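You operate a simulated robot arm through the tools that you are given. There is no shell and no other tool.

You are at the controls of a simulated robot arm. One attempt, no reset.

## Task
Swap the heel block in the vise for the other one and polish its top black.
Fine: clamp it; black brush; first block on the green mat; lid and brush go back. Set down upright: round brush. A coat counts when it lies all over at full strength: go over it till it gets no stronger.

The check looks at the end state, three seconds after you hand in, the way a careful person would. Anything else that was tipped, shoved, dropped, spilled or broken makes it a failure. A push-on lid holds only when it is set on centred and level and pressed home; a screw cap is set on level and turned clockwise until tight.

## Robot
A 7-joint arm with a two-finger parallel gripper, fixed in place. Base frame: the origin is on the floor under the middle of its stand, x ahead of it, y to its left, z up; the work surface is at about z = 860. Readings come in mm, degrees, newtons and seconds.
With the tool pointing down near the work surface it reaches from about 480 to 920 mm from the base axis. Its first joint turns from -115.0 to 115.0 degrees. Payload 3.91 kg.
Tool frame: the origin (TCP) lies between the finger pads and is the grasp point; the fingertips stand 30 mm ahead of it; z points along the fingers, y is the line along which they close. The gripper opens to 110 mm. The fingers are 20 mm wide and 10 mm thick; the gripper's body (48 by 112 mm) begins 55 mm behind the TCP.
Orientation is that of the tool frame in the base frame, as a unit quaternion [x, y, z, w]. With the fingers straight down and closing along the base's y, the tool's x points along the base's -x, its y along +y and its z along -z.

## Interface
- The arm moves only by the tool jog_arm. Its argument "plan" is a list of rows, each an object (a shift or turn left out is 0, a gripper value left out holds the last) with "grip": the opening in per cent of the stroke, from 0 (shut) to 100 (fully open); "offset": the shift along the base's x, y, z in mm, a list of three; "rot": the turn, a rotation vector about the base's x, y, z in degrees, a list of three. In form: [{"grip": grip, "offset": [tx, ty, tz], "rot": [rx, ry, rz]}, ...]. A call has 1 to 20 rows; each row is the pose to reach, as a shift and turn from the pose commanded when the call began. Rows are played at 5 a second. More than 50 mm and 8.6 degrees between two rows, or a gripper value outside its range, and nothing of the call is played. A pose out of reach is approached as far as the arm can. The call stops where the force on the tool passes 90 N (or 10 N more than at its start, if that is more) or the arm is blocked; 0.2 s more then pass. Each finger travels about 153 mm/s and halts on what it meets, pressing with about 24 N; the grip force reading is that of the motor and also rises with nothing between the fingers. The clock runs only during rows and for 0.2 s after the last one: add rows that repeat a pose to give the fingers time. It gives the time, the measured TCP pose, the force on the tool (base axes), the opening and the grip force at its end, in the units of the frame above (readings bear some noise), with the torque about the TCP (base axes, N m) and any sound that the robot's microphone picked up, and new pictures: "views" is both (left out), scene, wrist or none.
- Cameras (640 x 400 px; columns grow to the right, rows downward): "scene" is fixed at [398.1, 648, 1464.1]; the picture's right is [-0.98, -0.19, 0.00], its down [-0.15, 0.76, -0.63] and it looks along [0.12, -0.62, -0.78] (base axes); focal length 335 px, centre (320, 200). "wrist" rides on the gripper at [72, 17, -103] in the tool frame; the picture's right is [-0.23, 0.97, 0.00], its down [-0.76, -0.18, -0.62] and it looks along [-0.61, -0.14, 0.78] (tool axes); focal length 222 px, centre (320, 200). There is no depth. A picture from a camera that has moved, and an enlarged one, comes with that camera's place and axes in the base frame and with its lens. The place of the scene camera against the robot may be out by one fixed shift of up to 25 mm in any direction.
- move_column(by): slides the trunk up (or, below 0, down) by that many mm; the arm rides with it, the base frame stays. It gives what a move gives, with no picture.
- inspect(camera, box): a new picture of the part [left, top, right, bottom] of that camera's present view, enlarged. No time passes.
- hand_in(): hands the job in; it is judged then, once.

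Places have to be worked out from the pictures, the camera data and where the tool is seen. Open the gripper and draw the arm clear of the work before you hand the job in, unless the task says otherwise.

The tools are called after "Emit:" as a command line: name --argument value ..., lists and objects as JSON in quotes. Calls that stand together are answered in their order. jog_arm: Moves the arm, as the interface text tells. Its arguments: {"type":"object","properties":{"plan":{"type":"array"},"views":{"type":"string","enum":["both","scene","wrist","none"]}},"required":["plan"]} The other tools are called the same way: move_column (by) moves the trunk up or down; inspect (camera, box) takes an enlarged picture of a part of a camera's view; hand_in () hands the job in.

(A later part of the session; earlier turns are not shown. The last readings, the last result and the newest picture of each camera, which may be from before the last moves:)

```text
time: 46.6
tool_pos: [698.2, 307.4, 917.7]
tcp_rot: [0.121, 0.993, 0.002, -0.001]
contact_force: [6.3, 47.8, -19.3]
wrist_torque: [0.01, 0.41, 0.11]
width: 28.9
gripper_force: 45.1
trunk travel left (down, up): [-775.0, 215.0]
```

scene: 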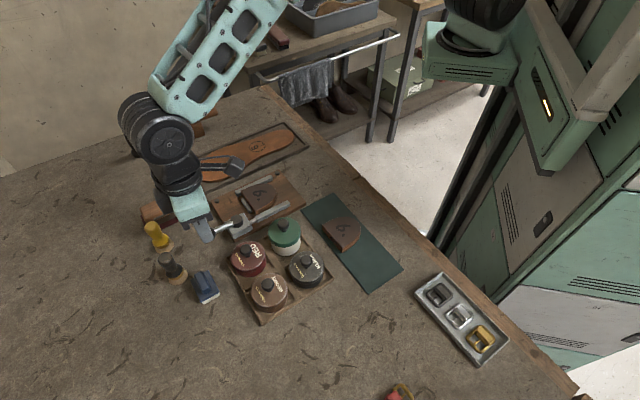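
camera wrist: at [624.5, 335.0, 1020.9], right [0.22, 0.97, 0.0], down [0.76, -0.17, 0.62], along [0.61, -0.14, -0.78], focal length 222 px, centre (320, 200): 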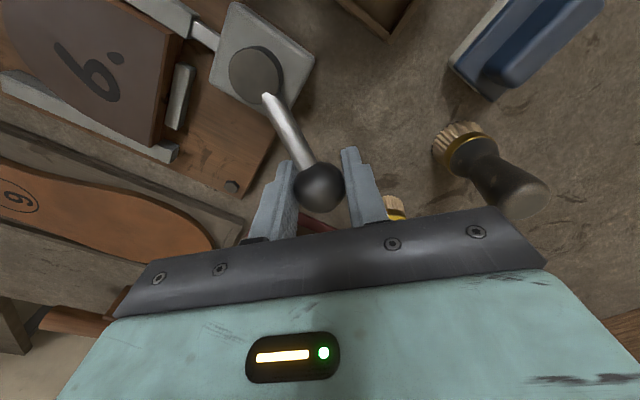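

Firm at 48 N. I relax the push, open and rise, then check that the lever and jaw stay.

Emit:
jog_arm --plan '[{"grip": 20, "offset": [0, 4.5, 0]}, {"grip": 40, "offset": [0, 4.5, 0]}, {"grip": 40, "offset": [0, 4.5, 0]}, {"grip": 40, "offset": [0, 4.5, 35]}, {"grip": 40, "offset": [0, 4.5, 80]}, {"grip": 40, "offset": [0, 4.5, 120]}, {"grip": 40, "offset": [0, 4.5, 120]}]' --views "both"

Emit:
inspect --camera "scene" --box '[180, 165, 300, 250]'

Emit:
inspect --camera "wrist" --box '[40, 0, 360, 200]'

```text
time: 48.2
tool_pos: [701.2, 309.3, 1038.1]
tcp_rot: [0.122, 0.993, 0.0, 0.0]
contact_force: [0.2, 0.5, -0.1]
wrist_torque: [0.04, 0.02, -0.02]
width: 43.9
gripper_force: 0.0
trunk travel left (down, up): [-775.0, 215.0]
camera wrist: at [635.2, 343.5, 1139.8], right [0.46, 0.89, 0.0], down [0.7, -0.36, 0.62], along [0.55, -0.28, -0.78], focal length 222 px, centre (320, 200)
```

scene: 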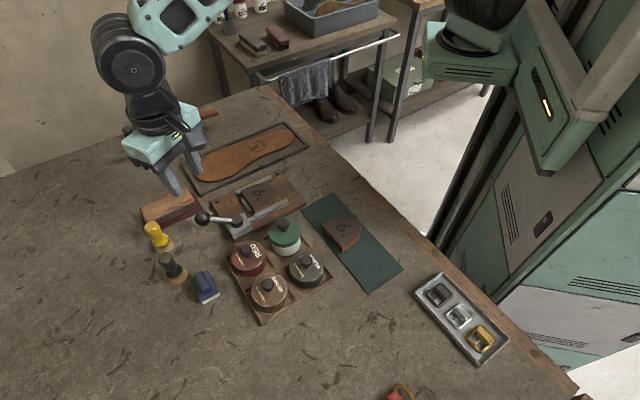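
wrist: 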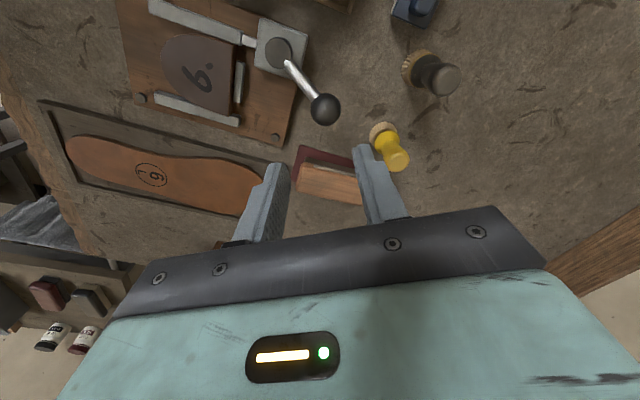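

```text
4.71 times, centred on (240, 208) of scene
camera zoom: at [398.1, 648.0, 1464.1], right [-0.98, -0.19, 0.0], down [-0.15, 0.76, -0.63], along [0.12, -0.62, -0.78], focal length 1575 px, centre (696, 165)
```

zoom: 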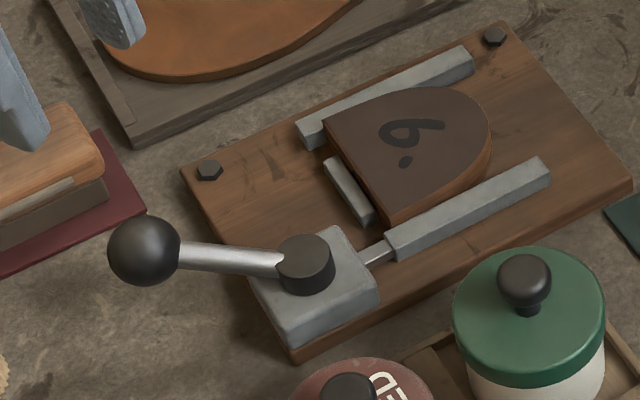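

```text
2.00 times, centred on (200, 100) of wrist
camera zoom: at [635.2, 343.5, 1139.8], right [0.46, 0.89, 0.0], down [0.7, -0.36, 0.62], along [0.55, -0.28, -0.78], focal length 444 px, centre (560, 400)
```

zoom: 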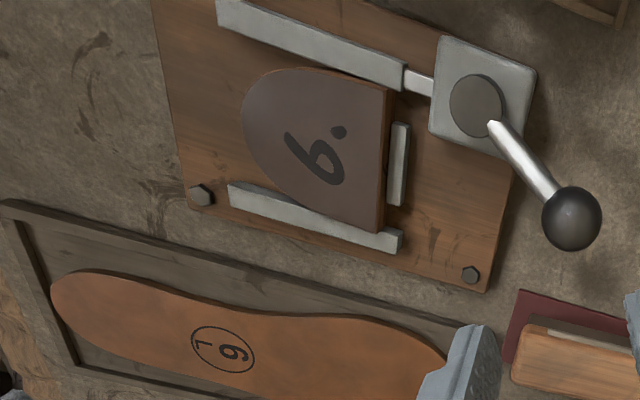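

The lever seems to have sprung back to about 17°. I compare the jaw position closely.

Emit:
inspect --camera "scene" --box '[220, 170, 290, 220]'

Emit:
inspect --camera "wrist" --box '[130, 0, 250, 130]'

Emit:
inspect --camera "scene" --box '[190, 190, 270, 240]'

```text
8.00 times, centred on (255, 195) of scene
camera zoom: at [398.1, 648.0, 1464.1], right [-0.98, -0.19, 0.0], down [-0.15, 0.76, -0.63], along [0.12, -0.62, -0.78], focal length 2678 px, centre (840, 240)
```

zoom: 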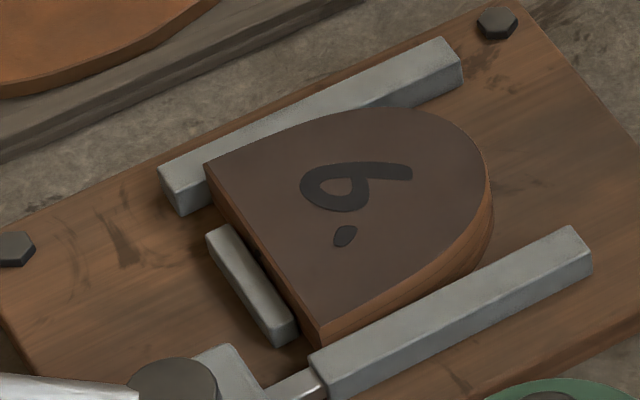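

```text
3.08 times, centred on (190, 65) of wrist
camera zoom: at [635.2, 343.5, 1139.8], right [0.46, 0.89, 0.0], down [0.7, -0.36, 0.62], along [0.55, -0.28, -0.78], focal length 684 px, centre (720, 615)
```

zoom: 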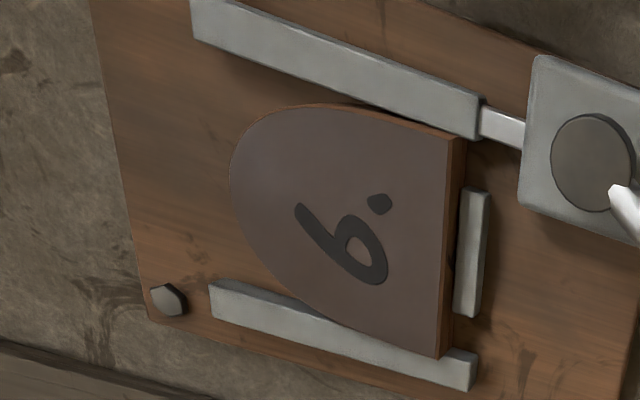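

```text
8.00 times, centred on (230, 215) of scene
camera zoom: at [398.1, 648.0, 1464.1], right [-0.98, -0.19, 0.0], down [-0.15, 0.76, -0.63], along [0.12, -0.62, -0.78], focal length 2678 px, centre (1040, 80)
```

zoom: 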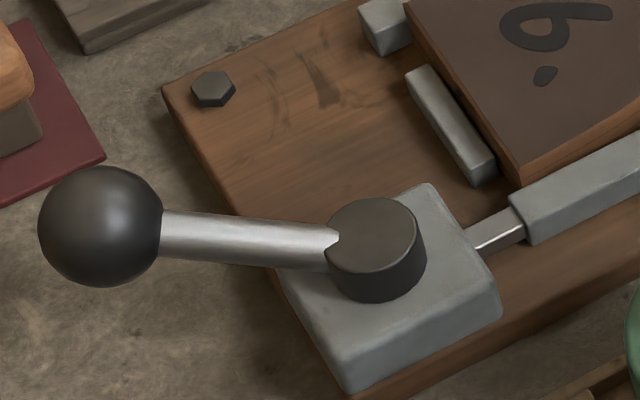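

Emit:
inspect --camera "scene" --box '[180, 170, 320, 260]'

```text
4.44 times, centred on (250, 215) of scene
camera zoom: at [398.1, 648.0, 1464.1], right [-0.98, -0.19, 0.0], down [-0.15, 0.76, -0.63], along [0.12, -0.62, -0.78], focal length 1488 px, centre (631, 133)
```

zoom: 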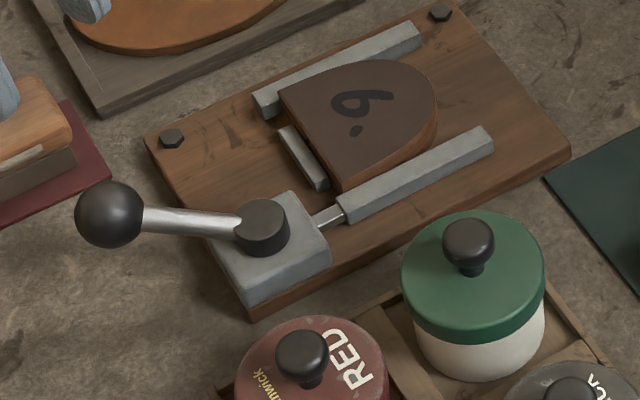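

The lever has settled at exactly its original clamped angle (≈17°) and the jaw at its original place. To verify the clamp, I go back over block 2 for a close look and a light tug test.

Emit:
jog_arm --plan '[{"grip": 76, "offset": [-10.4, -10.7, 0], "rot": [0, 0, 7.4]}, {"grip": 76, "offset": [-20.7, -21.4, 0], "rot": [0, 0, 14.8]}, {"grip": 76, "offset": [-31, -32, 0], "rot": [0, 0, 22.1]}, {"grip": 76, "offset": [-41.4, -42.8, 0], "rot": [0, 0, 29.5]}, {"grip": 76, "offset": [-51.8, -53.4, -10], "rot": [0, 0, 36.9]}, {"grip": 76, "offset": [-62.1, -64.1, -20], "rot": [0, 0, 44.3]}, {"grip": 76, "offset": [-72.5, -74.8, -40], "rot": [0, 0, 51.6]}, {"grip": 76, "offset": [-82.8, -85.5, -70], "rot": [0, 0, 59]}, {"grip": 76, "offset": [-82.8, -85.5, -102], "rot": [0, 0, 59]}, {"grip": 76, "offset": [-82.8, -85.5, -102], "rot": [0, 0, 59]}]' --views "wrist"

Emit:
inspect --camera "wrist" --box '[250, 70, 410, 210]'

```text
time: 50.4
tool_pos: [620.6, 218.7, 935.3]
tcp_rot: [-0.384, 0.923, -0.001, 0.0]
contact_force: [-0.3, -0.3, 0.2]
wrist_torque: [0.02, 0.02, 0.02]
width: 83.5
gripper_force: 0.1
trunk travel left (down, up): [-775.0, 215.0]
camera wrist: at [556.8, 179.4, 1038.2], right [-0.53, 0.85, 0.0], down [0.66, 0.41, 0.62], along [0.53, 0.33, -0.78], focal length 222 px, centre (320, 200)
```

wrist: 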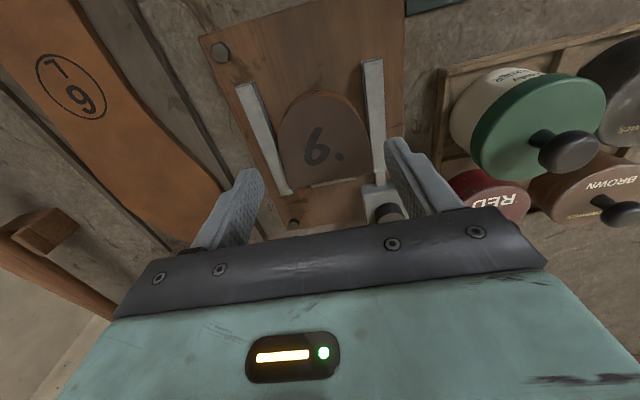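

```text
2.86 times, centred on (330, 140) of wrist
camera zoom: at [556.8, 179.4, 1038.2], right [-0.53, 0.85, 0.0], down [0.66, 0.41, 0.62], along [0.53, 0.33, -0.78], focal length 635 px, centre (291, 371)
```

zoom: 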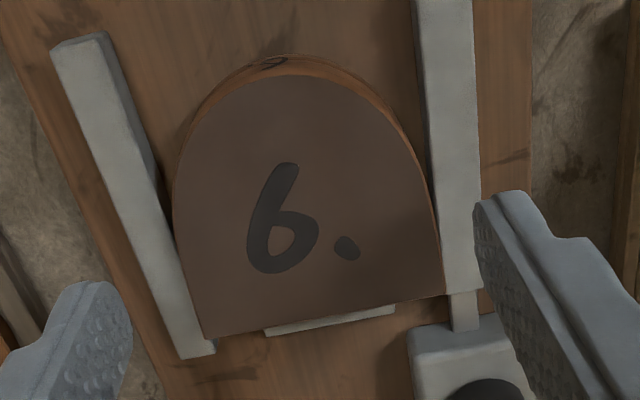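

Block 2 touches both jaws. I grip its rim lightly and try a 3 mm lift to feel if it is held.

Emit:
jog_arm --plan '[{"grip": 76, "offset": [0.8, -0.5, -12]}, {"grip": 76, "offset": [0.8, -0.5, -21.5]}, {"grip": 76, "offset": [0.8, -0.5, -21.5]}, {"grip": 50, "offset": [0.8, -0.5, -21.5]}, {"grip": 40, "offset": [0.8, -0.5, -21.5]}, {"grip": 40, "offset": [0.8, -0.5, -21.5]}, {"grip": 40, "offset": [0.8, -0.5, -21.5]}]' --views "none"

Emit:
jog_arm --plan '[{"grip": 40, "offset": [0, 0, 1]}, {"grip": 40, "offset": [0, 0, 2]}, {"grip": 40, "offset": [0, 0, 2]}]' --views "none"

```text
time: 52.0
tool_pos: [618.3, 220.1, 913.4]
tcp_rot: [-0.383, 0.924, 0.001, 0.001]
contact_force: [-11.0, 12.0, -2.8]
wrist_torque: [0.36, 0.46, 0.44]
width: 67.0
gripper_force: 24.2
trunk travel left (down, up): [-775.0, 215.0]
```

```text
time: 52.8
tool_pos: [618.6, 219.3, 915.7]
tcp_rot: [-0.383, 0.924, -0.001, -0.001]
contact_force: [-12.4, 11.2, -10.8]
wrist_torque: [0.2, 0.6, 0.38]
width: 67.0
gripper_force: 24.2
trunk travel left (down, up): [-775.0, 215.0]
```

The block resists both sideways (16 N) and upward (11 N) pulls, so it is clamped. I ease back, release and rise.

Emit:
jog_arm --plan '[{"grip": 40, "offset": [0, 0, -1]}, {"grip": 40, "offset": [0, 0, -2]}, {"grip": 70, "offset": [0, 0, -2]}, {"grip": 76, "offset": [0, 0, -2]}, {"grip": 76, "offset": [0, 0, 10]}, {"grip": 76, "offset": [0, 0, 50]}, {"grip": 76, "offset": [0, 0, 95]}, {"grip": 76, "offset": [0, 0, 125]}, {"grip": 76, "offset": [0, 0, 125]}]' --views "both"

Emit:
inspect --camera "scene" --box '[180, 170, 320, 260]'

```text
time: 54.8
tool_pos: [619.9, 217.4, 1039.5]
tcp_rot: [-0.383, 0.924, 0.0, -0.001]
contact_force: [-0.2, 0.0, 0.7]
wrist_torque: [0.03, -0.04, -0.01]
width: 83.5
gripper_force: 0.0
trunk travel left (down, up): [-775.0, 215.0]
camera wrist: at [556.5, 179.1, 1141.6], right [-0.53, 0.85, 0.0], down [0.66, 0.41, 0.62], along [0.53, 0.33, -0.78], focal length 222 px, centre (320, 200)
```

scene: 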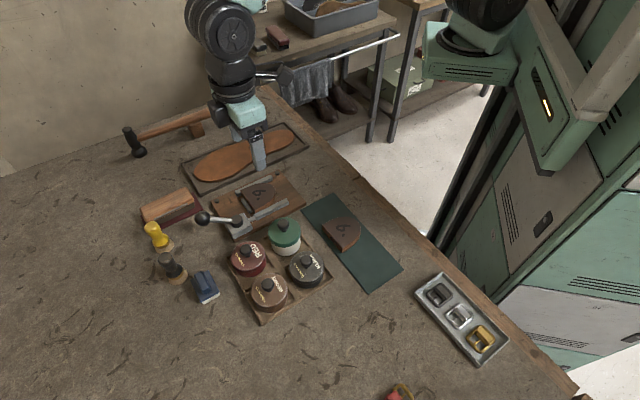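
wrist: 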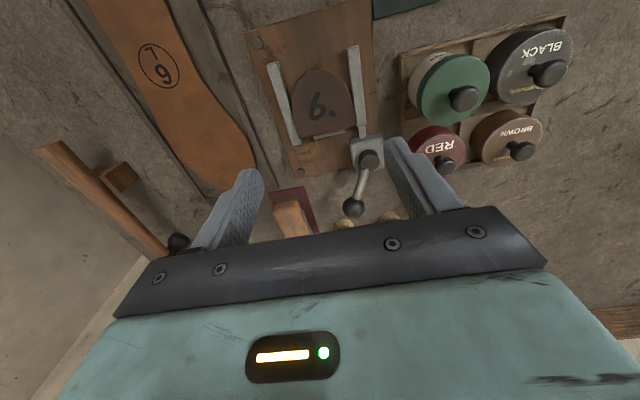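

```text
4.44 times, centred on (250, 215) of scene
camera zoom: at [398.1, 648.0, 1464.1], right [-0.98, -0.19, 0.0], down [-0.15, 0.76, -0.63], along [0.12, -0.62, -0.78], focal length 1488 px, centre (631, 133)
```

zoom: 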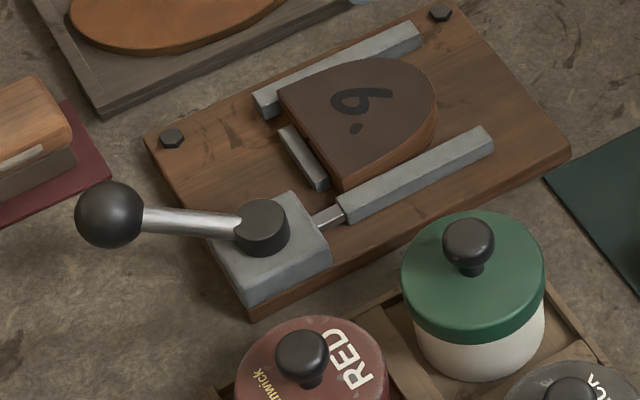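

Vise is done. Next the black tin: I move above it (≈(480, 372)) to look closely at its lid.

Emit:
jog_arm --plan '[{"grip": 60, "offset": [-28, 30, 0]}, {"grip": 50, "offset": [-56, 61, 0]}, {"grip": 45, "offset": [-84, 92, -5]}, {"grip": 45, "offset": [-112, 122, -15]}, {"grip": 45, "offset": [-137.8, 151.5, -31]}, {"grip": 45, "offset": [-137.8, 151.5, -31]}]' --views "both"

Emit:
inspect --camera "wrist" --box '[220, 40, 420, 200]'

Emit:
inspect --camera "scene" --box '[270, 230, 340, 300]'

```text
time: 56.2
tool_pos: [481.2, 371.1, 1011.9]
tcp_rot: [-0.382, 0.924, 0.0, 0.0]
contact_force: [0.0, 0.1, -0.2]
wrist_torque: [-0.01, 0.01, -0.01]
width: 49.6
gripper_force: 0.1
trunk travel left (down, up): [-775.0, 215.0]
camera wrist: at [418.2, 332.0, 1114.5], right [-0.53, 0.85, 0.0], down [0.66, 0.41, 0.62], along [0.53, 0.33, -0.78], focal length 222 px, centre (320, 200)
```

scene: 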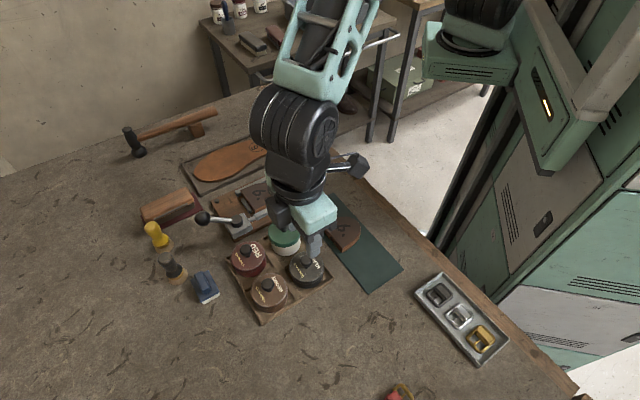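
wrist: 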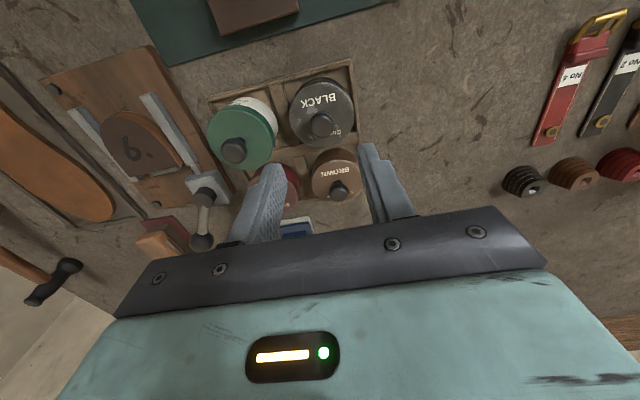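

```text
2.50 times, centred on (320, 120) of wrist
camera zoom: at [418.2, 332.0, 1114.5], right [-0.53, 0.85, 0.0], down [0.66, 0.41, 0.62], along [0.53, 0.33, -0.78], focal length 555 px, centre (320, 400)
```

zoom: 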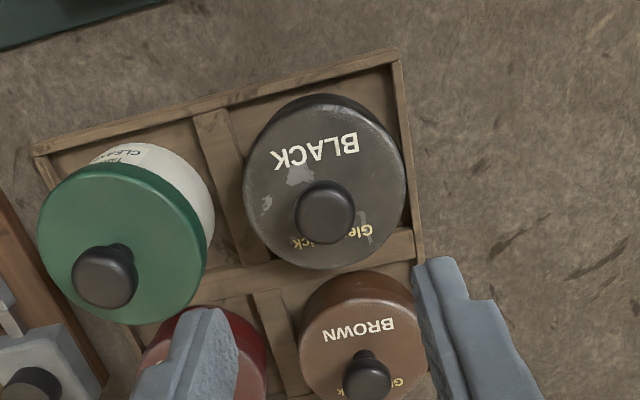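

```text
5.71 times, centred on (305, 265) of scene
camera zoom: at [398.1, 648.0, 1464.1], right [-0.98, -0.19, 0.0], down [-0.15, 0.76, -0.63], along [0.12, -0.62, -0.78], focal length 1912 px, centre (406, -171)
```

zoom: 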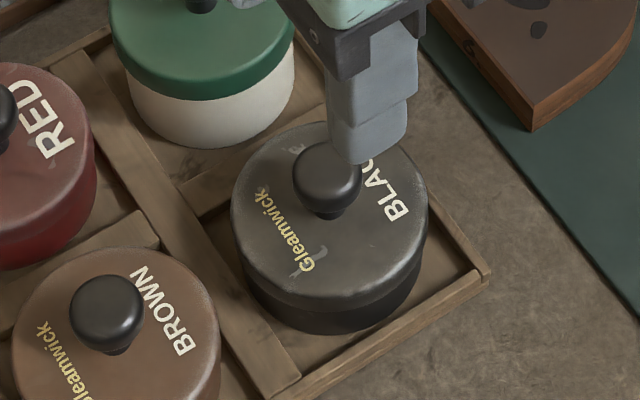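

Smooth push-on style lid: diameter ≈65 mm, lid top z≈888, knob (22 mm) centre at ≈(479.2, 372.2), z≈914. I lower around the knob, keeping fingertips above the lid.

Emit:
jog_arm --plan '[{"grip": 45, "offset": [-0.8, 0.5, -30]}, {"grip": 45, "offset": [-0.8, 0.5, -65]}, {"grip": 45, "offset": [-0.8, 0.5, -86]}, {"grip": 45, "offset": [-0.8, 0.5, -86]}]' --views "both"

Emit:
inspect --camera "wrist" --box '[220, 80, 420, 220]'

Emit:
inspect --camera "scene" --box '[270, 230, 340, 300]'

```text
time: 57.2
tool_pos: [479.7, 373.1, 927.8]
tcp_rot: [-0.383, 0.924, 0.001, 0.002]
contact_force: [-3.0, -7.9, 32.4]
wrist_torque: [-0.3, 0.15, 0.02]
width: 49.4
gripper_force: 0.0
trunk travel left (down, up): [-775.0, 215.0]
camera wrist: at [416.5, 333.3, 1031.0], right [-0.53, 0.85, 0.0], down [0.66, 0.41, 0.63], along [0.53, 0.33, -0.78], focal length 222 px, centre (320, 200)
```

scene: 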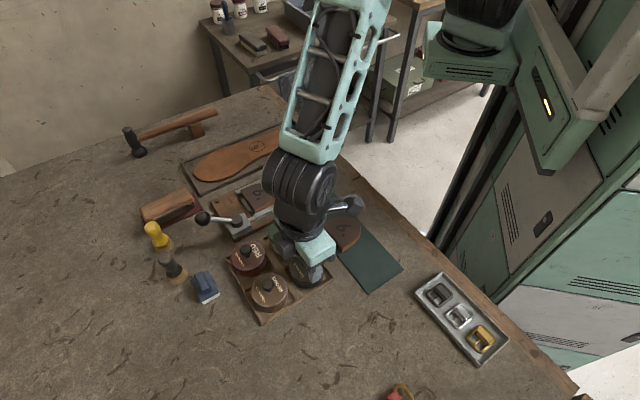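
wrist: 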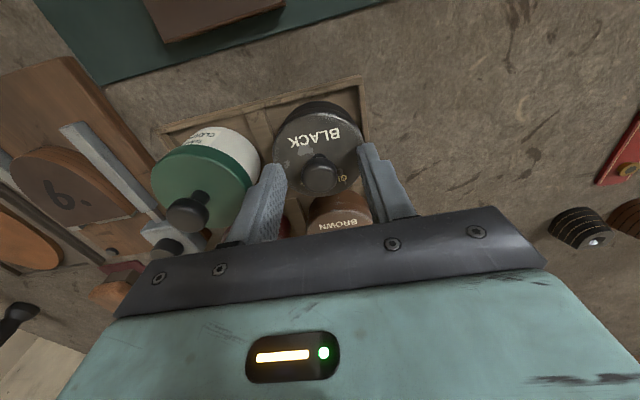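

```text
2.86 times, centred on (320, 150) of wrist
camera zoom: at [416.5, 333.3, 1031.0], right [-0.53, 0.85, 0.0], down [0.66, 0.41, 0.63], along [0.53, 0.33, -0.78], focal length 635 px, centre (320, 343)
```

zoom: 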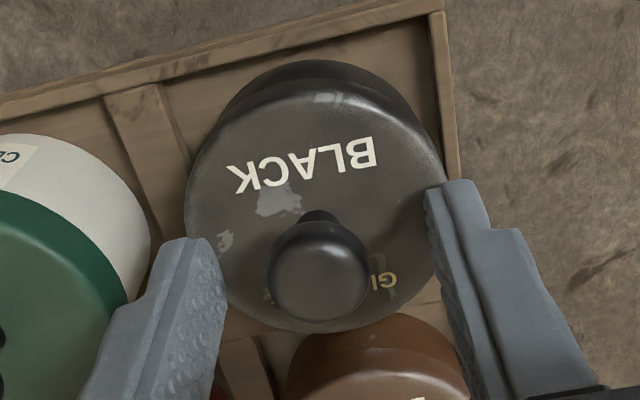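

```text
5.71 times, centred on (305, 265) of scene
camera zoom: at [398.1, 648.0, 1464.1], right [-0.98, -0.19, 0.0], down [-0.15, 0.76, -0.63], along [0.12, -0.62, -0.78], focal length 1912 px, centre (406, -171)
```

zoom: 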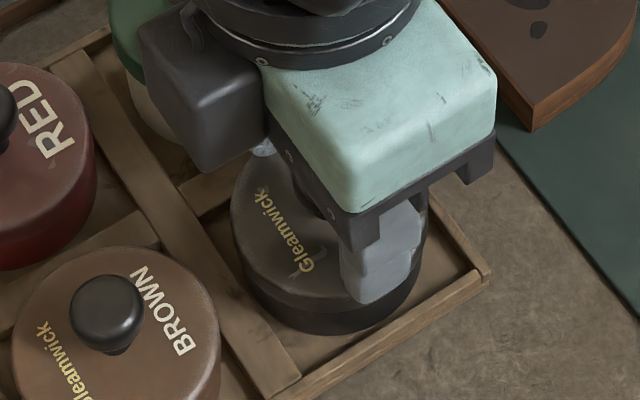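

The fingertips touched the lid top (lid at z≈897). I raise 5 mm and close on the knob.

Emit:
jog_arm --plan '[{"grip": 45, "offset": [0, 0, 3]}, {"grip": 45, "offset": [0, 0, 5]}, {"grip": 45, "offset": [0, 0, 5]}]' --views "none"

Emit:
jog_arm --plan '[{"grip": 25}, {"grip": 12}, {"grip": 10}, {"grip": 10}]' --views "wrist"

Emit:
inspect --camera "wrist" --box '[220, 80, 420, 220]'

```text
time: 58.0
tool_pos: [480.0, 372.3, 929.9]
tcp_rot: [-0.383, 0.924, -0.001, -0.001]
contact_force: [0.7, 0.6, 2.5]
wrist_torque: [0.08, 0.0, 0.01]
width: 49.6
gripper_force: 0.0
trunk travel left (down, up): [-775.0, 215.0]
```

```text
time: 59.0
tool_pos: [480.6, 373.9, 930.0]
tcp_rot: [-0.383, 0.924, 0.0, 0.0]
contact_force: [0.6, 0.2, 0.7]
wrist_torque: [0.04, 0.0, 0.01]
width: 18.3
gripper_force: 24.1
trunk travel left (down, up): [-775.0, 215.0]
heard: snap
camera wrist: at [417.0, 333.7, 1032.8], right [-0.53, 0.85, 0.0], down [0.66, 0.41, 0.62], along [0.53, 0.33, -0.78], focal length 222 px, centre (320, 200)
```

wrist: 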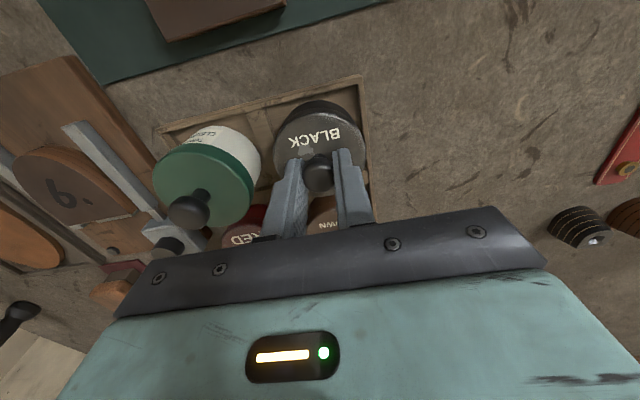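

```text
2.86 times, centred on (320, 150) of wrist
camera zoom: at [417.0, 333.7, 1032.8], right [-0.53, 0.85, 0.0], down [0.66, 0.41, 0.62], along [0.53, 0.33, -0.78], focal length 635 px, centre (320, 343)
```

zoom: 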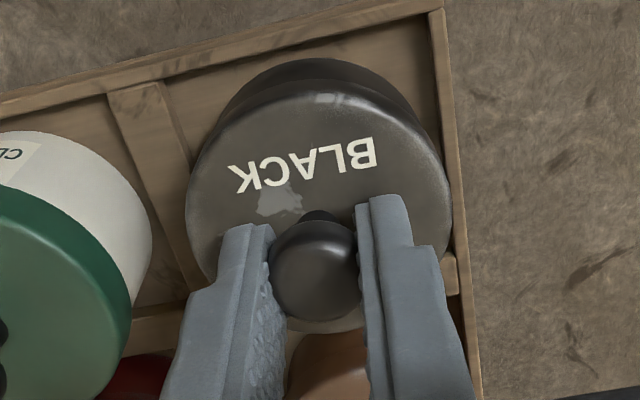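

Knob gripped (18.3 mm), and a "snap" was heard – the push-on lid appears to have popped. I lift gently and watch the force.

Emit:
jog_arm --plan '[{"grip": 10, "offset": [0, 0, 2]}, {"grip": 10, "offset": [0, 0, 4]}, {"grip": 10, "offset": [0, 0, 7]}, {"grip": 10, "offset": [0, 0, 10]}, {"grip": 10, "offset": [0, 0, 10]}]' --views "both"

Emit:
inspect --camera "wrist" --box '[220, 80, 420, 220]'

Emit:
inspect --camera "scene" --box '[270, 230, 340, 300]'

```text
time: 60.2
tool_pos: [479.0, 372.2, 938.8]
tcp_rot: [-0.383, 0.924, 0.0, 0.0]
contact_force: [0.2, 0.4, 0.0]
wrist_torque: [0.0, -0.01, 0.02]
width: 18.3
gripper_force: 24.2
trunk travel left (down, up): [-775.0, 215.0]
camera wrist: at [416.3, 333.5, 1043.0], right [-0.53, 0.85, 0.0], down [0.66, 0.41, 0.62], along [0.53, 0.33, -0.78], focal length 222 px, centre (320, 200)
```

scene: 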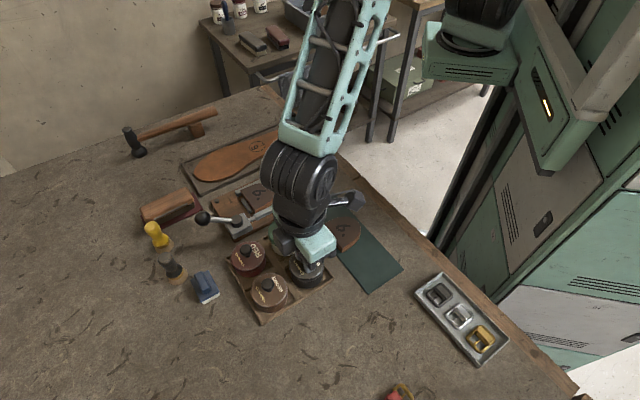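
wrist: 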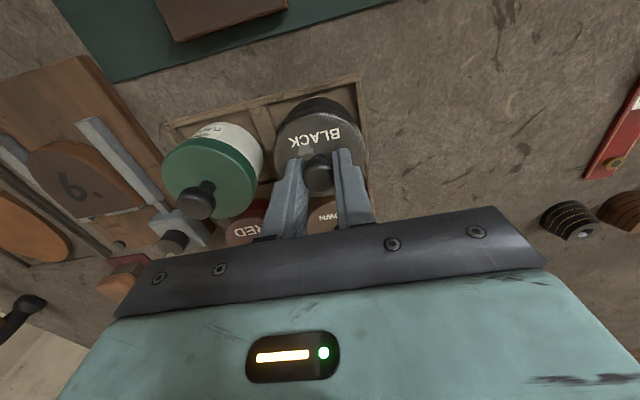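

```text
2.86 times, centred on (320, 150) of wrist
camera zoom: at [416.3, 333.5, 1043.0], right [-0.53, 0.85, 0.0], down [0.66, 0.41, 0.62], along [0.53, 0.33, -0.78], focal length 635 px, centre (320, 343)
```

zoom: 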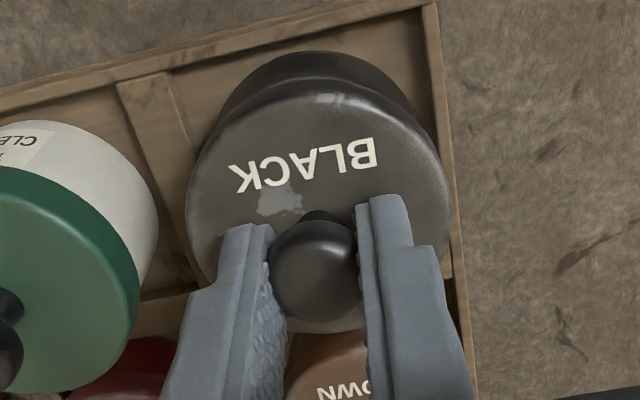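

```text
5.71 times, centred on (305, 265) of scene
camera zoom: at [398.1, 648.0, 1464.1], right [-0.98, -0.19, 0.0], down [-0.15, 0.76, -0.63], along [0.12, -0.62, -0.78], focal length 1912 px, centre (406, -171)
```

zoom: 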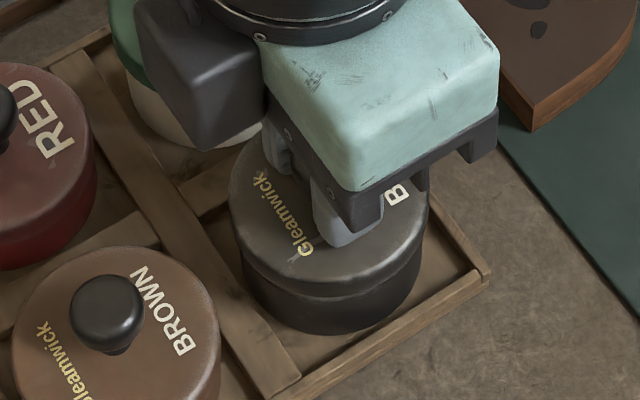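

The lid is off with no force. I lift it clear and carry it to a free spot on the table near (430, 479).

Emit:
jog_arm --plan '[{"grip": 10, "offset": [0, 0, 30]}, {"grip": 10, "offset": [0, 0, 61]}, {"grip": 10, "offset": [-18, 40, 61]}, {"grip": 10, "offset": [-36, 80, 61]}, {"grip": 10, "offset": [-49, 106.5, 61]}, {"grip": 10, "offset": [-49, 106.5, 61]}]' --views "both"

Emit:
inspect --camera "scene" --box '[250, 220, 390, 380]'

```text
time: 61.6
tool_pos: [431.7, 479.5, 1000.3]
tcp_rot: [-0.383, 0.924, 0.0, 0.0]
contact_force: [0.7, 0.1, 0.5]
wrist_torque: [-0.02, -0.03, 0.05]
width: 18.0
gripper_force: 23.7
trunk travel left (down, up): [-775.0, 215.0]
camera wrist: at [369.0, 440.0, 1102.6], right [-0.53, 0.85, 0.0], down [0.66, 0.41, 0.62], along [0.53, 0.33, -0.78], focal length 222 px, centre (320, 200)
```

scene: 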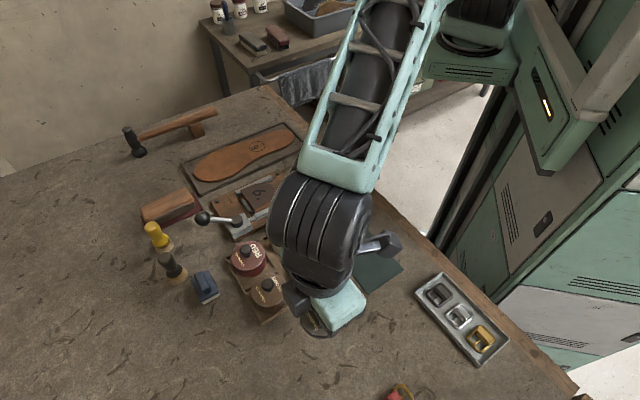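
wrist: 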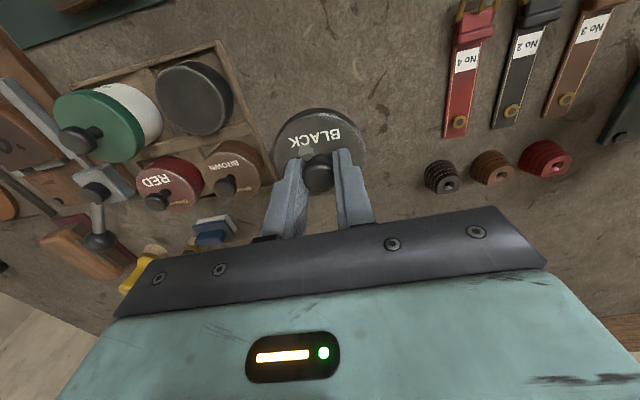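

```text
2.50 times, centred on (320, 300) of scene
camera zoom: at [398.1, 648.0, 1464.1], right [-0.98, -0.19, 0.0], down [-0.15, 0.76, -0.63], along [0.12, -0.62, -0.78], focal length 837 px, centre (320, -50)
```

zoom: 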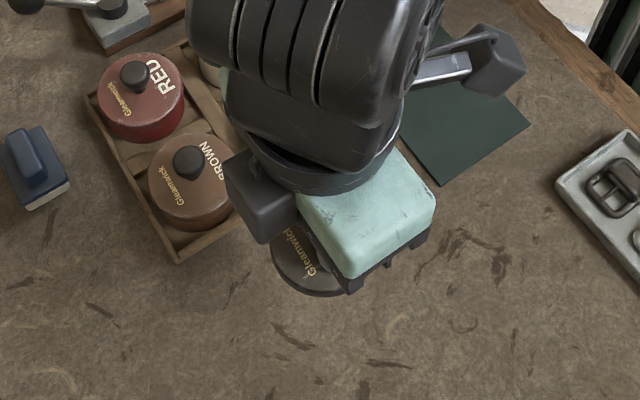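

The spot is clear. I lower the lid toward the table and feel for contact.

Emit:
jog_arm --plan '[{"grip": 10, "offset": [0, 0, -40]}, {"grip": 10, "offset": [0, 0, -70]}, {"grip": 10, "offset": [0, 0, -77]}, {"grip": 10, "offset": [0, 0, -80]}, {"grip": 10, "offset": [0, 0, -83]}, {"grip": 10, "offset": [0, 0, -83]}]' --views "none"

```text
time: 63.0
tool_pos: [431.2, 477.5, 917.1]
tcp_rot: [-0.383, 0.924, 0.001, 0.0]
contact_force: [-0.2, 0.6, 0.1]
wrist_torque: [0.02, 0.04, -0.02]
width: 18.5
gripper_force: 23.7
trunk travel left (down, up): [-775.0, 215.0]
```

Emit:
jog_arm --plan '[{"grip": 10, "offset": [0, 0, -2]}, {"grip": 10, "offset": [0, 0, -4]}, {"grip": 10, "offset": [0, 0, -4]}]' --views "none"

```text
time: 63.8
tool_pos: [429.4, 477.7, 912.8]
tcp_rot: [-0.383, 0.924, 0.0, 0.0]
contact_force: [0.7, 0.1, 0.1]
wrist_torque: [0.0, 0.01, 0.02]
width: 18.3
gripper_force: 24.1
trunk travel left (down, up): [-775.0, 215.0]
```

No contact yet at 913; I continue in 2 mm rows.

Emit:
jog_arm --plan '[{"grip": 10, "offset": [0, 0, -1.5]}, {"grip": 10, "offset": [0, 0, -3]}, {"grip": 10, "offset": [0, 0, -3]}]' --views "none"

```text
time: 64.6
tool_pos: [430.8, 478.2, 909.4]
tcp_rot: [-0.382, 0.924, -0.001, 0.0]
contact_force: [-0.4, 0.9, 0.5]
wrist_torque: [-0.01, 0.0, -0.02]
width: 18.3
gripper_force: 24.0
trunk travel left (down, up): [-775.0, 215.0]
```

Emit:
jog_arm --plan '[{"grip": 10, "offset": [0, 0, -1.5]}, {"grip": 10, "offset": [0, 0, -3]}, {"grip": 10, "offset": [0, 0, -3]}]' --views "wrist"

Emit:
inspect --camera "scene" --box '[270, 260, 390, 350]'

```text
time: 65.4
tool_pos: [431.0, 479.5, 907.2]
tcp_rot: [-0.383, 0.924, 0.0, 0.0]
contact_force: [0.4, -0.4, 0.5]
wrist_torque: [-0.01, -0.01, -0.01]
width: 18.4
gripper_force: 24.4
trunk travel left (down, up): [-775.0, 215.0]
camera wrist: at [367.5, 439.9, 1010.5], right [-0.53, 0.85, 0.0], down [0.66, 0.41, 0.62], along [0.53, 0.33, -0.78], focal length 222 px, centre (320, 200)
```

wrist: 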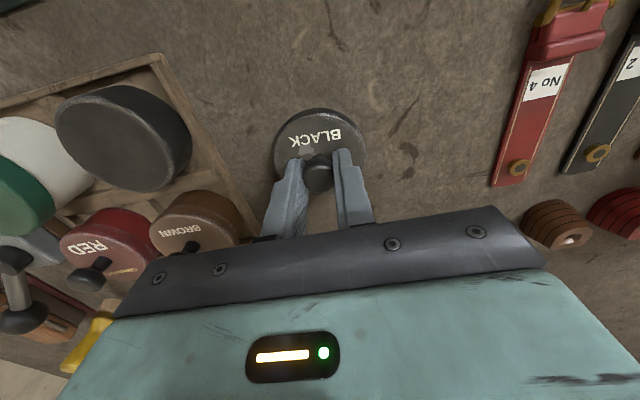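

```text
4.44 times, centred on (330, 305) of scene
camera zoom: at [398.1, 648.0, 1464.1], right [-0.98, -0.19, 0.0], down [-0.15, 0.76, -0.63], along [0.12, -0.62, -0.78], focal length 1488 px, centre (276, -267)
```

zoom: 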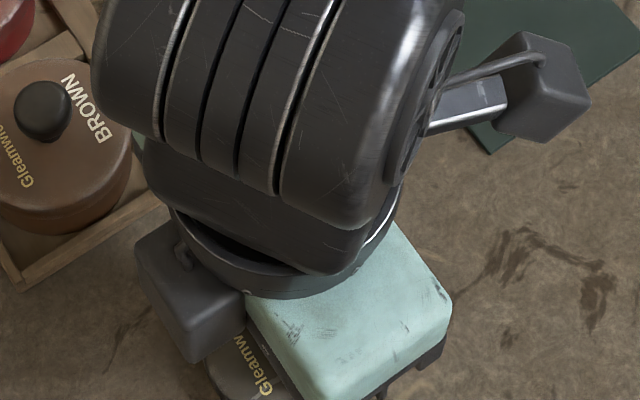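

Emit:
jog_arm --plan '[{"grip": 10, "offset": [0, 0, -1.5]}, {"grip": 10, "offset": [0, 0, -3]}, {"grip": 10, "offset": [0, 0, -3]}]' --views "none"

```text
time: 66.2
tool_pos: [429.6, 480.2, 903.4]
tcp_rot: [-0.383, 0.924, 0.001, -0.001]
contact_force: [0.2, -0.4, -0.7]
wrist_torque: [-0.02, -0.02, 0.03]
width: 18.6
gripper_force: 23.8
trunk travel left (down, up): [-775.0, 215.0]
```

Emit:
jog_arm --plan '[{"grip": 10, "offset": [0, 0, -1.5]}, {"grip": 10, "offset": [0, 0, -3]}, {"grip": 10, "offset": [0, 0, -3]}]' --views "none"

```text
time: 67.0
tool_pos: [429.6, 479.1, 901.8]
tcp_rot: [-0.382, 0.924, 0.0, 0.0]
contact_force: [-0.3, 0.4, 0.3]
wrist_torque: [0.0, 0.0, -0.02]
width: 18.4
gripper_force: 23.6
trunk travel left (down, up): [-775.0, 215.0]
```

Emit:
jog_arm --plan '[{"grip": 10, "offset": [0, 0, -1.5]}, {"grip": 10, "offset": [0, 0, -3]}, {"grip": 10, "offset": [0, 0, -3]}]' --views "wrist"

Emit:
inspect --camera "wrist" --box '[240, 80, 400, 210]'

```text
time: 67.8
tool_pos: [431.0, 477.7, 898.3]
tcp_rot: [-0.383, 0.924, 0.0, 0.001]
contact_force: [-0.1, 0.4, 0.1]
wrist_torque: [0.02, -0.01, -0.01]
width: 18.4
gripper_force: 23.8
trunk travel left (down, up): [-775.0, 215.0]
camera wrist: at [367.5, 438.9, 1001.7], right [-0.53, 0.85, 0.0], down [0.66, 0.41, 0.62], along [0.53, 0.33, -0.78], focal length 222 px, centre (320, 200)
```

wrist: 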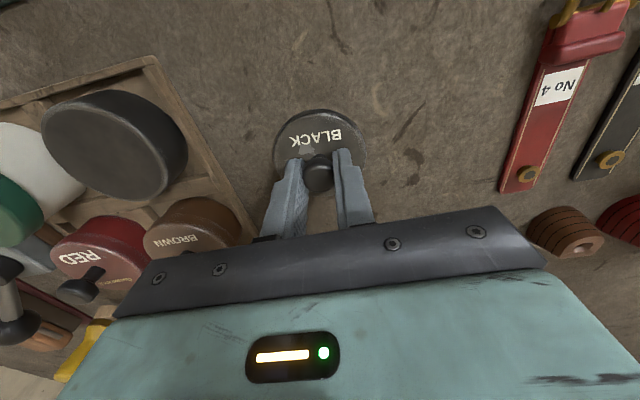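

```text
3.08 times, centred on (320, 145) of wrist
camera zoom: at [367.5, 438.9, 1001.7], right [-0.53, 0.85, 0.0], down [0.66, 0.41, 0.62], along [0.53, 0.33, -0.78], focal length 684 px, centre (320, 369)
```

zoom: 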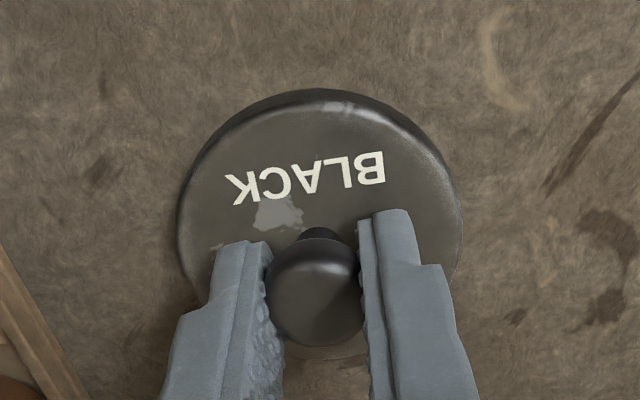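

Emit:
jog_arm --plan '[{"grip": 10, "offset": [0, 0, -1]}, {"grip": 10, "offset": [0, 0, -2]}, {"grip": 10, "offset": [0, 0, -2]}]' --views "none"

```text
time: 68.6
tool_pos: [431.5, 478.2, 897.6]
tcp_rot: [-0.382, 0.924, 0.0, 0.001]
contact_force: [-0.4, 0.0, 1.4]
wrist_torque: [-0.01, 0.0, 0.02]
width: 19.2
gripper_force: 24.0
trunk travel left (down, up): [-775.0, 215.0]
```

The width changed slightly and force rises: contact is starting. One more millimetre to confirm.

Emit:
jog_arm --plan '[{"grip": 10, "offset": [0, 0, -1]}, {"grip": 10, "offset": [0, 0, -1]}]' --views "none"

```text
time: 69.2
tool_pos: [431.1, 478.2, 895.6]
tcp_rot: [-0.383, 0.924, 0.0, 0.0]
contact_force: [-0.2, -0.4, -0.2]
wrist_torque: [0.01, 0.03, 0.01]
width: 19.0
gripper_force: 23.6
trunk travel left (down, up): [-775.0, 215.0]
```

Emit:
inspect --camera "wrist" --box '[240, 80, 400, 210]'

Emit:
inspect --camera "scene" --box '[290, 280, 370, 350]'

```text
3.08 times, centred on (320, 145) of wrist
camera zoom: at [367.0, 438.9, 998.6], right [-0.53, 0.85, 0.0], down [0.66, 0.41, 0.62], along [0.53, 0.33, -0.78], focal length 684 px, centre (320, 369)
```

zoom: 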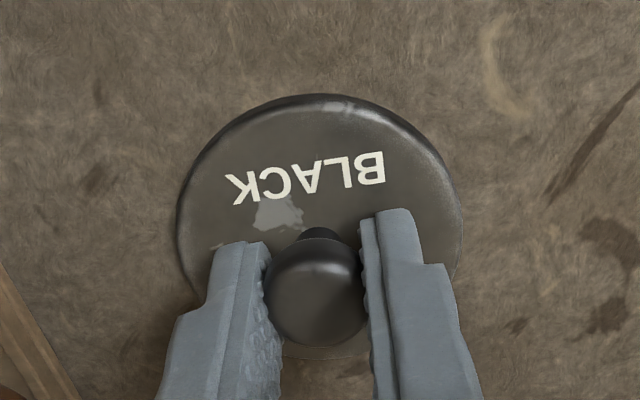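

```text
5.71 times, centred on (330, 315) of scene
camera zoom: at [398.1, 648.0, 1464.1], right [-0.98, -0.19, 0.0], down [-0.15, 0.76, -0.63], along [0.12, -0.62, -0.78], focal length 1912 px, centre (263, -457)
```

zoom: 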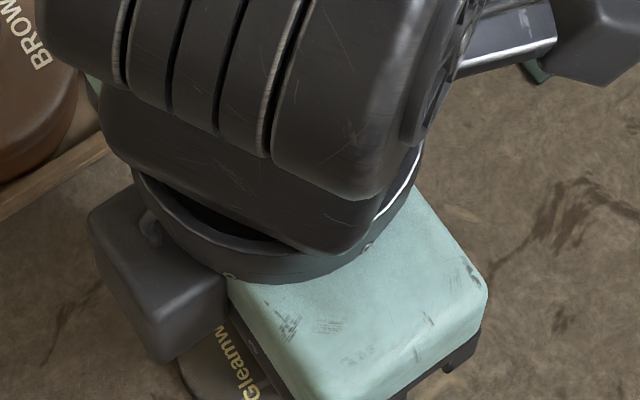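

The lid is down on the table (fingers started slipping along the knob). I open and rise.

Emit:
jog_arm --plan '[{"grip": 10, "offset": [0, 0, -0.5]}, {"grip": 30, "offset": [0, 0, -0.5]}, {"grip": 45, "offset": [0, 0, 0]}, {"grip": 45, "offset": [0, 0, 0]}, {"grip": 45, "offset": [0, 0, 20]}, {"grip": 45, "offset": [0, 0, 60]}, {"grip": 45, "offset": [0, 0, 105]}, {"grip": 45, "offset": [0, 0, 105]}]' --views "both"

Emit:
inspect --camera "wrist" --box '[40, 10, 400, 220]'

```text
time: 71.0
tool_pos: [429.0, 480.3, 1003.6]
tcp_rot: [-0.383, 0.924, 0.0, 0.0]
contact_force: [0.2, -0.4, -0.2]
wrist_torque: [-0.05, 0.0, 0.01]
width: 49.6
gripper_force: 0.1
trunk travel left (down, up): [-775.0, 215.0]
camera wrist: at [366.4, 440.8, 1105.4], right [-0.53, 0.85, 0.0], down [0.66, 0.41, 0.62], along [0.53, 0.33, -0.78], focal length 222 px, centre (320, 200)
```

scene: 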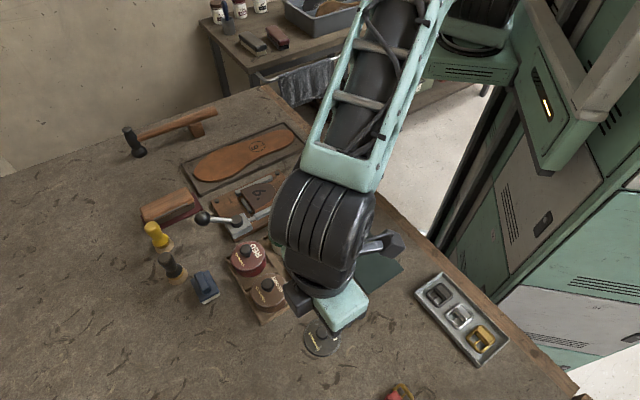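
wrist: 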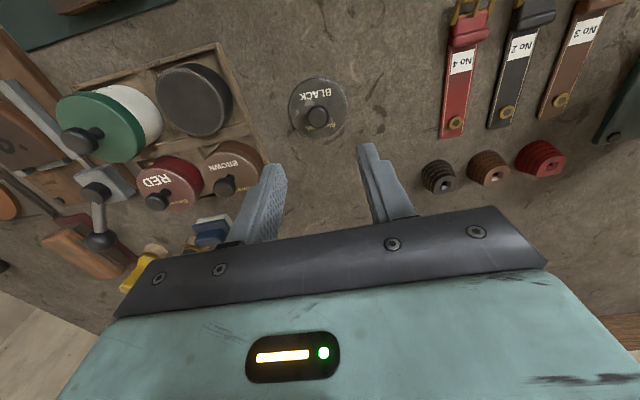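

```text
1.78 times, centred on (220, 115) of wrist
camera zoom: at [366.4, 440.8, 1105.4], right [-0.53, 0.85, 0.0], down [0.66, 0.41, 0.62], along [0.53, 0.33, -0.78], focal length 395 px, centre (498, 351)
```

zoom: 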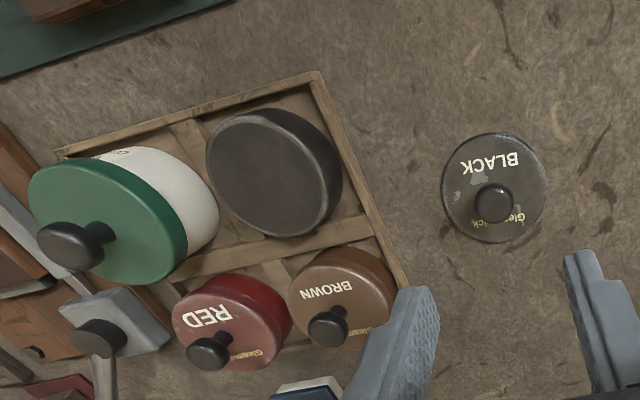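

Lid rests flat at (430, 479). Now the black-handled round brush near (710, 418): I move above it for a precise look.

Emit:
jog_arm --plan '[{"grip": 55, "offset": [45, -10, 15]}, {"grip": 55, "offset": [90, -20, 30]}, {"grip": 55, "offset": [135, -31, 30]}, {"grip": 55, "offset": [180, -42, 30]}, {"grip": 55, "offset": [225, -53, 30]}, {"grip": 55, "offset": [265, -64, 30]}, {"grip": 55, "offset": [275, -64, 30]}, {"grip": 55, "offset": [275, -64, 30]}]' --views "both"

Emit:
inspect --camera "wrist" --box '[220, 30, 420, 200]'

Emit:
inspect --camera "scene" --box '[130, 210, 230, 310]'

```text
time: 72.8
tool_pos: [705.4, 415.0, 1030.5]
tcp_rot: [-0.382, 0.924, -0.001, 0.0]
contact_force: [0.4, -0.3, 0.5]
wrist_torque: [0.01, -0.01, -0.01]
width: 60.6
gripper_force: 0.1
trunk travel left (down, up): [-775.0, 215.0]
camera wrist: at [642.2, 376.4, 1133.3], right [-0.53, 0.85, 0.0], down [0.66, 0.41, 0.62], along [0.53, 0.33, -0.78], focal length 222 px, centre (320, 200)
```

scene: 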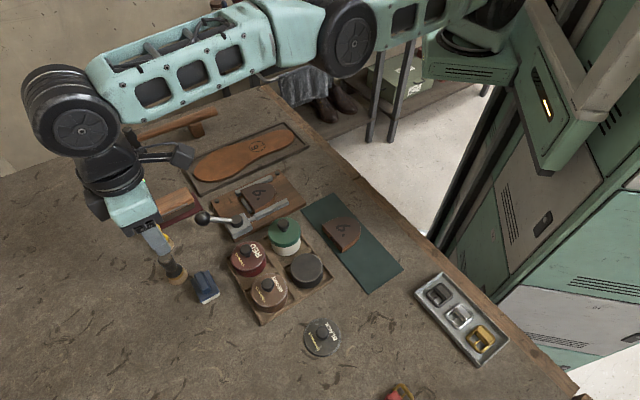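
wrist: 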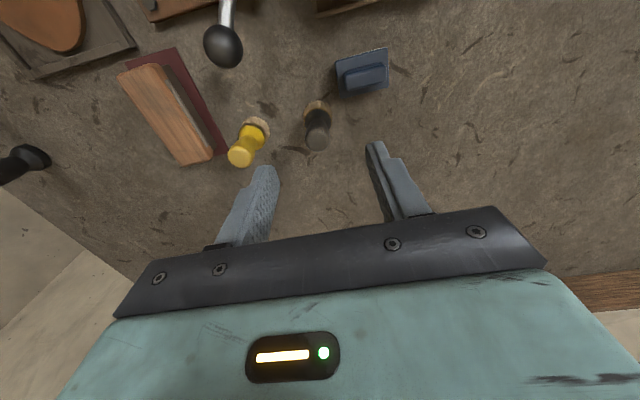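

```text
2.35 times, centred on (320, 115) of wrist
camera zoom: at [642.2, 376.4, 1133.3], right [-0.53, 0.85, 0.0], down [0.66, 0.41, 0.62], along [0.53, 0.33, -0.78], focal length 523 px, centre (320, 400)
```

zoom: 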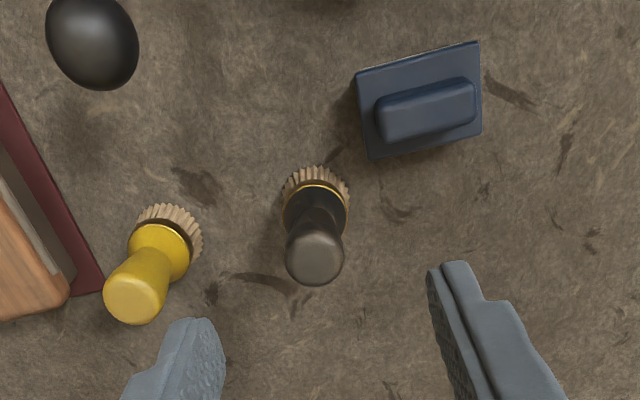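

```text
4.00 times, centred on (180, 260) of scene
camera zoom: at [398.1, 648.0, 1464.1], right [-0.98, -0.19, 0.0], down [-0.15, 0.76, -0.63], along [0.12, -0.62, -0.78], focal length 1339 px, centre (880, -40)
```

zoom: 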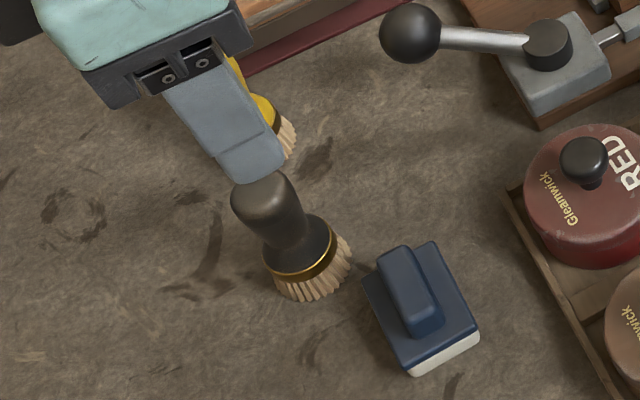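

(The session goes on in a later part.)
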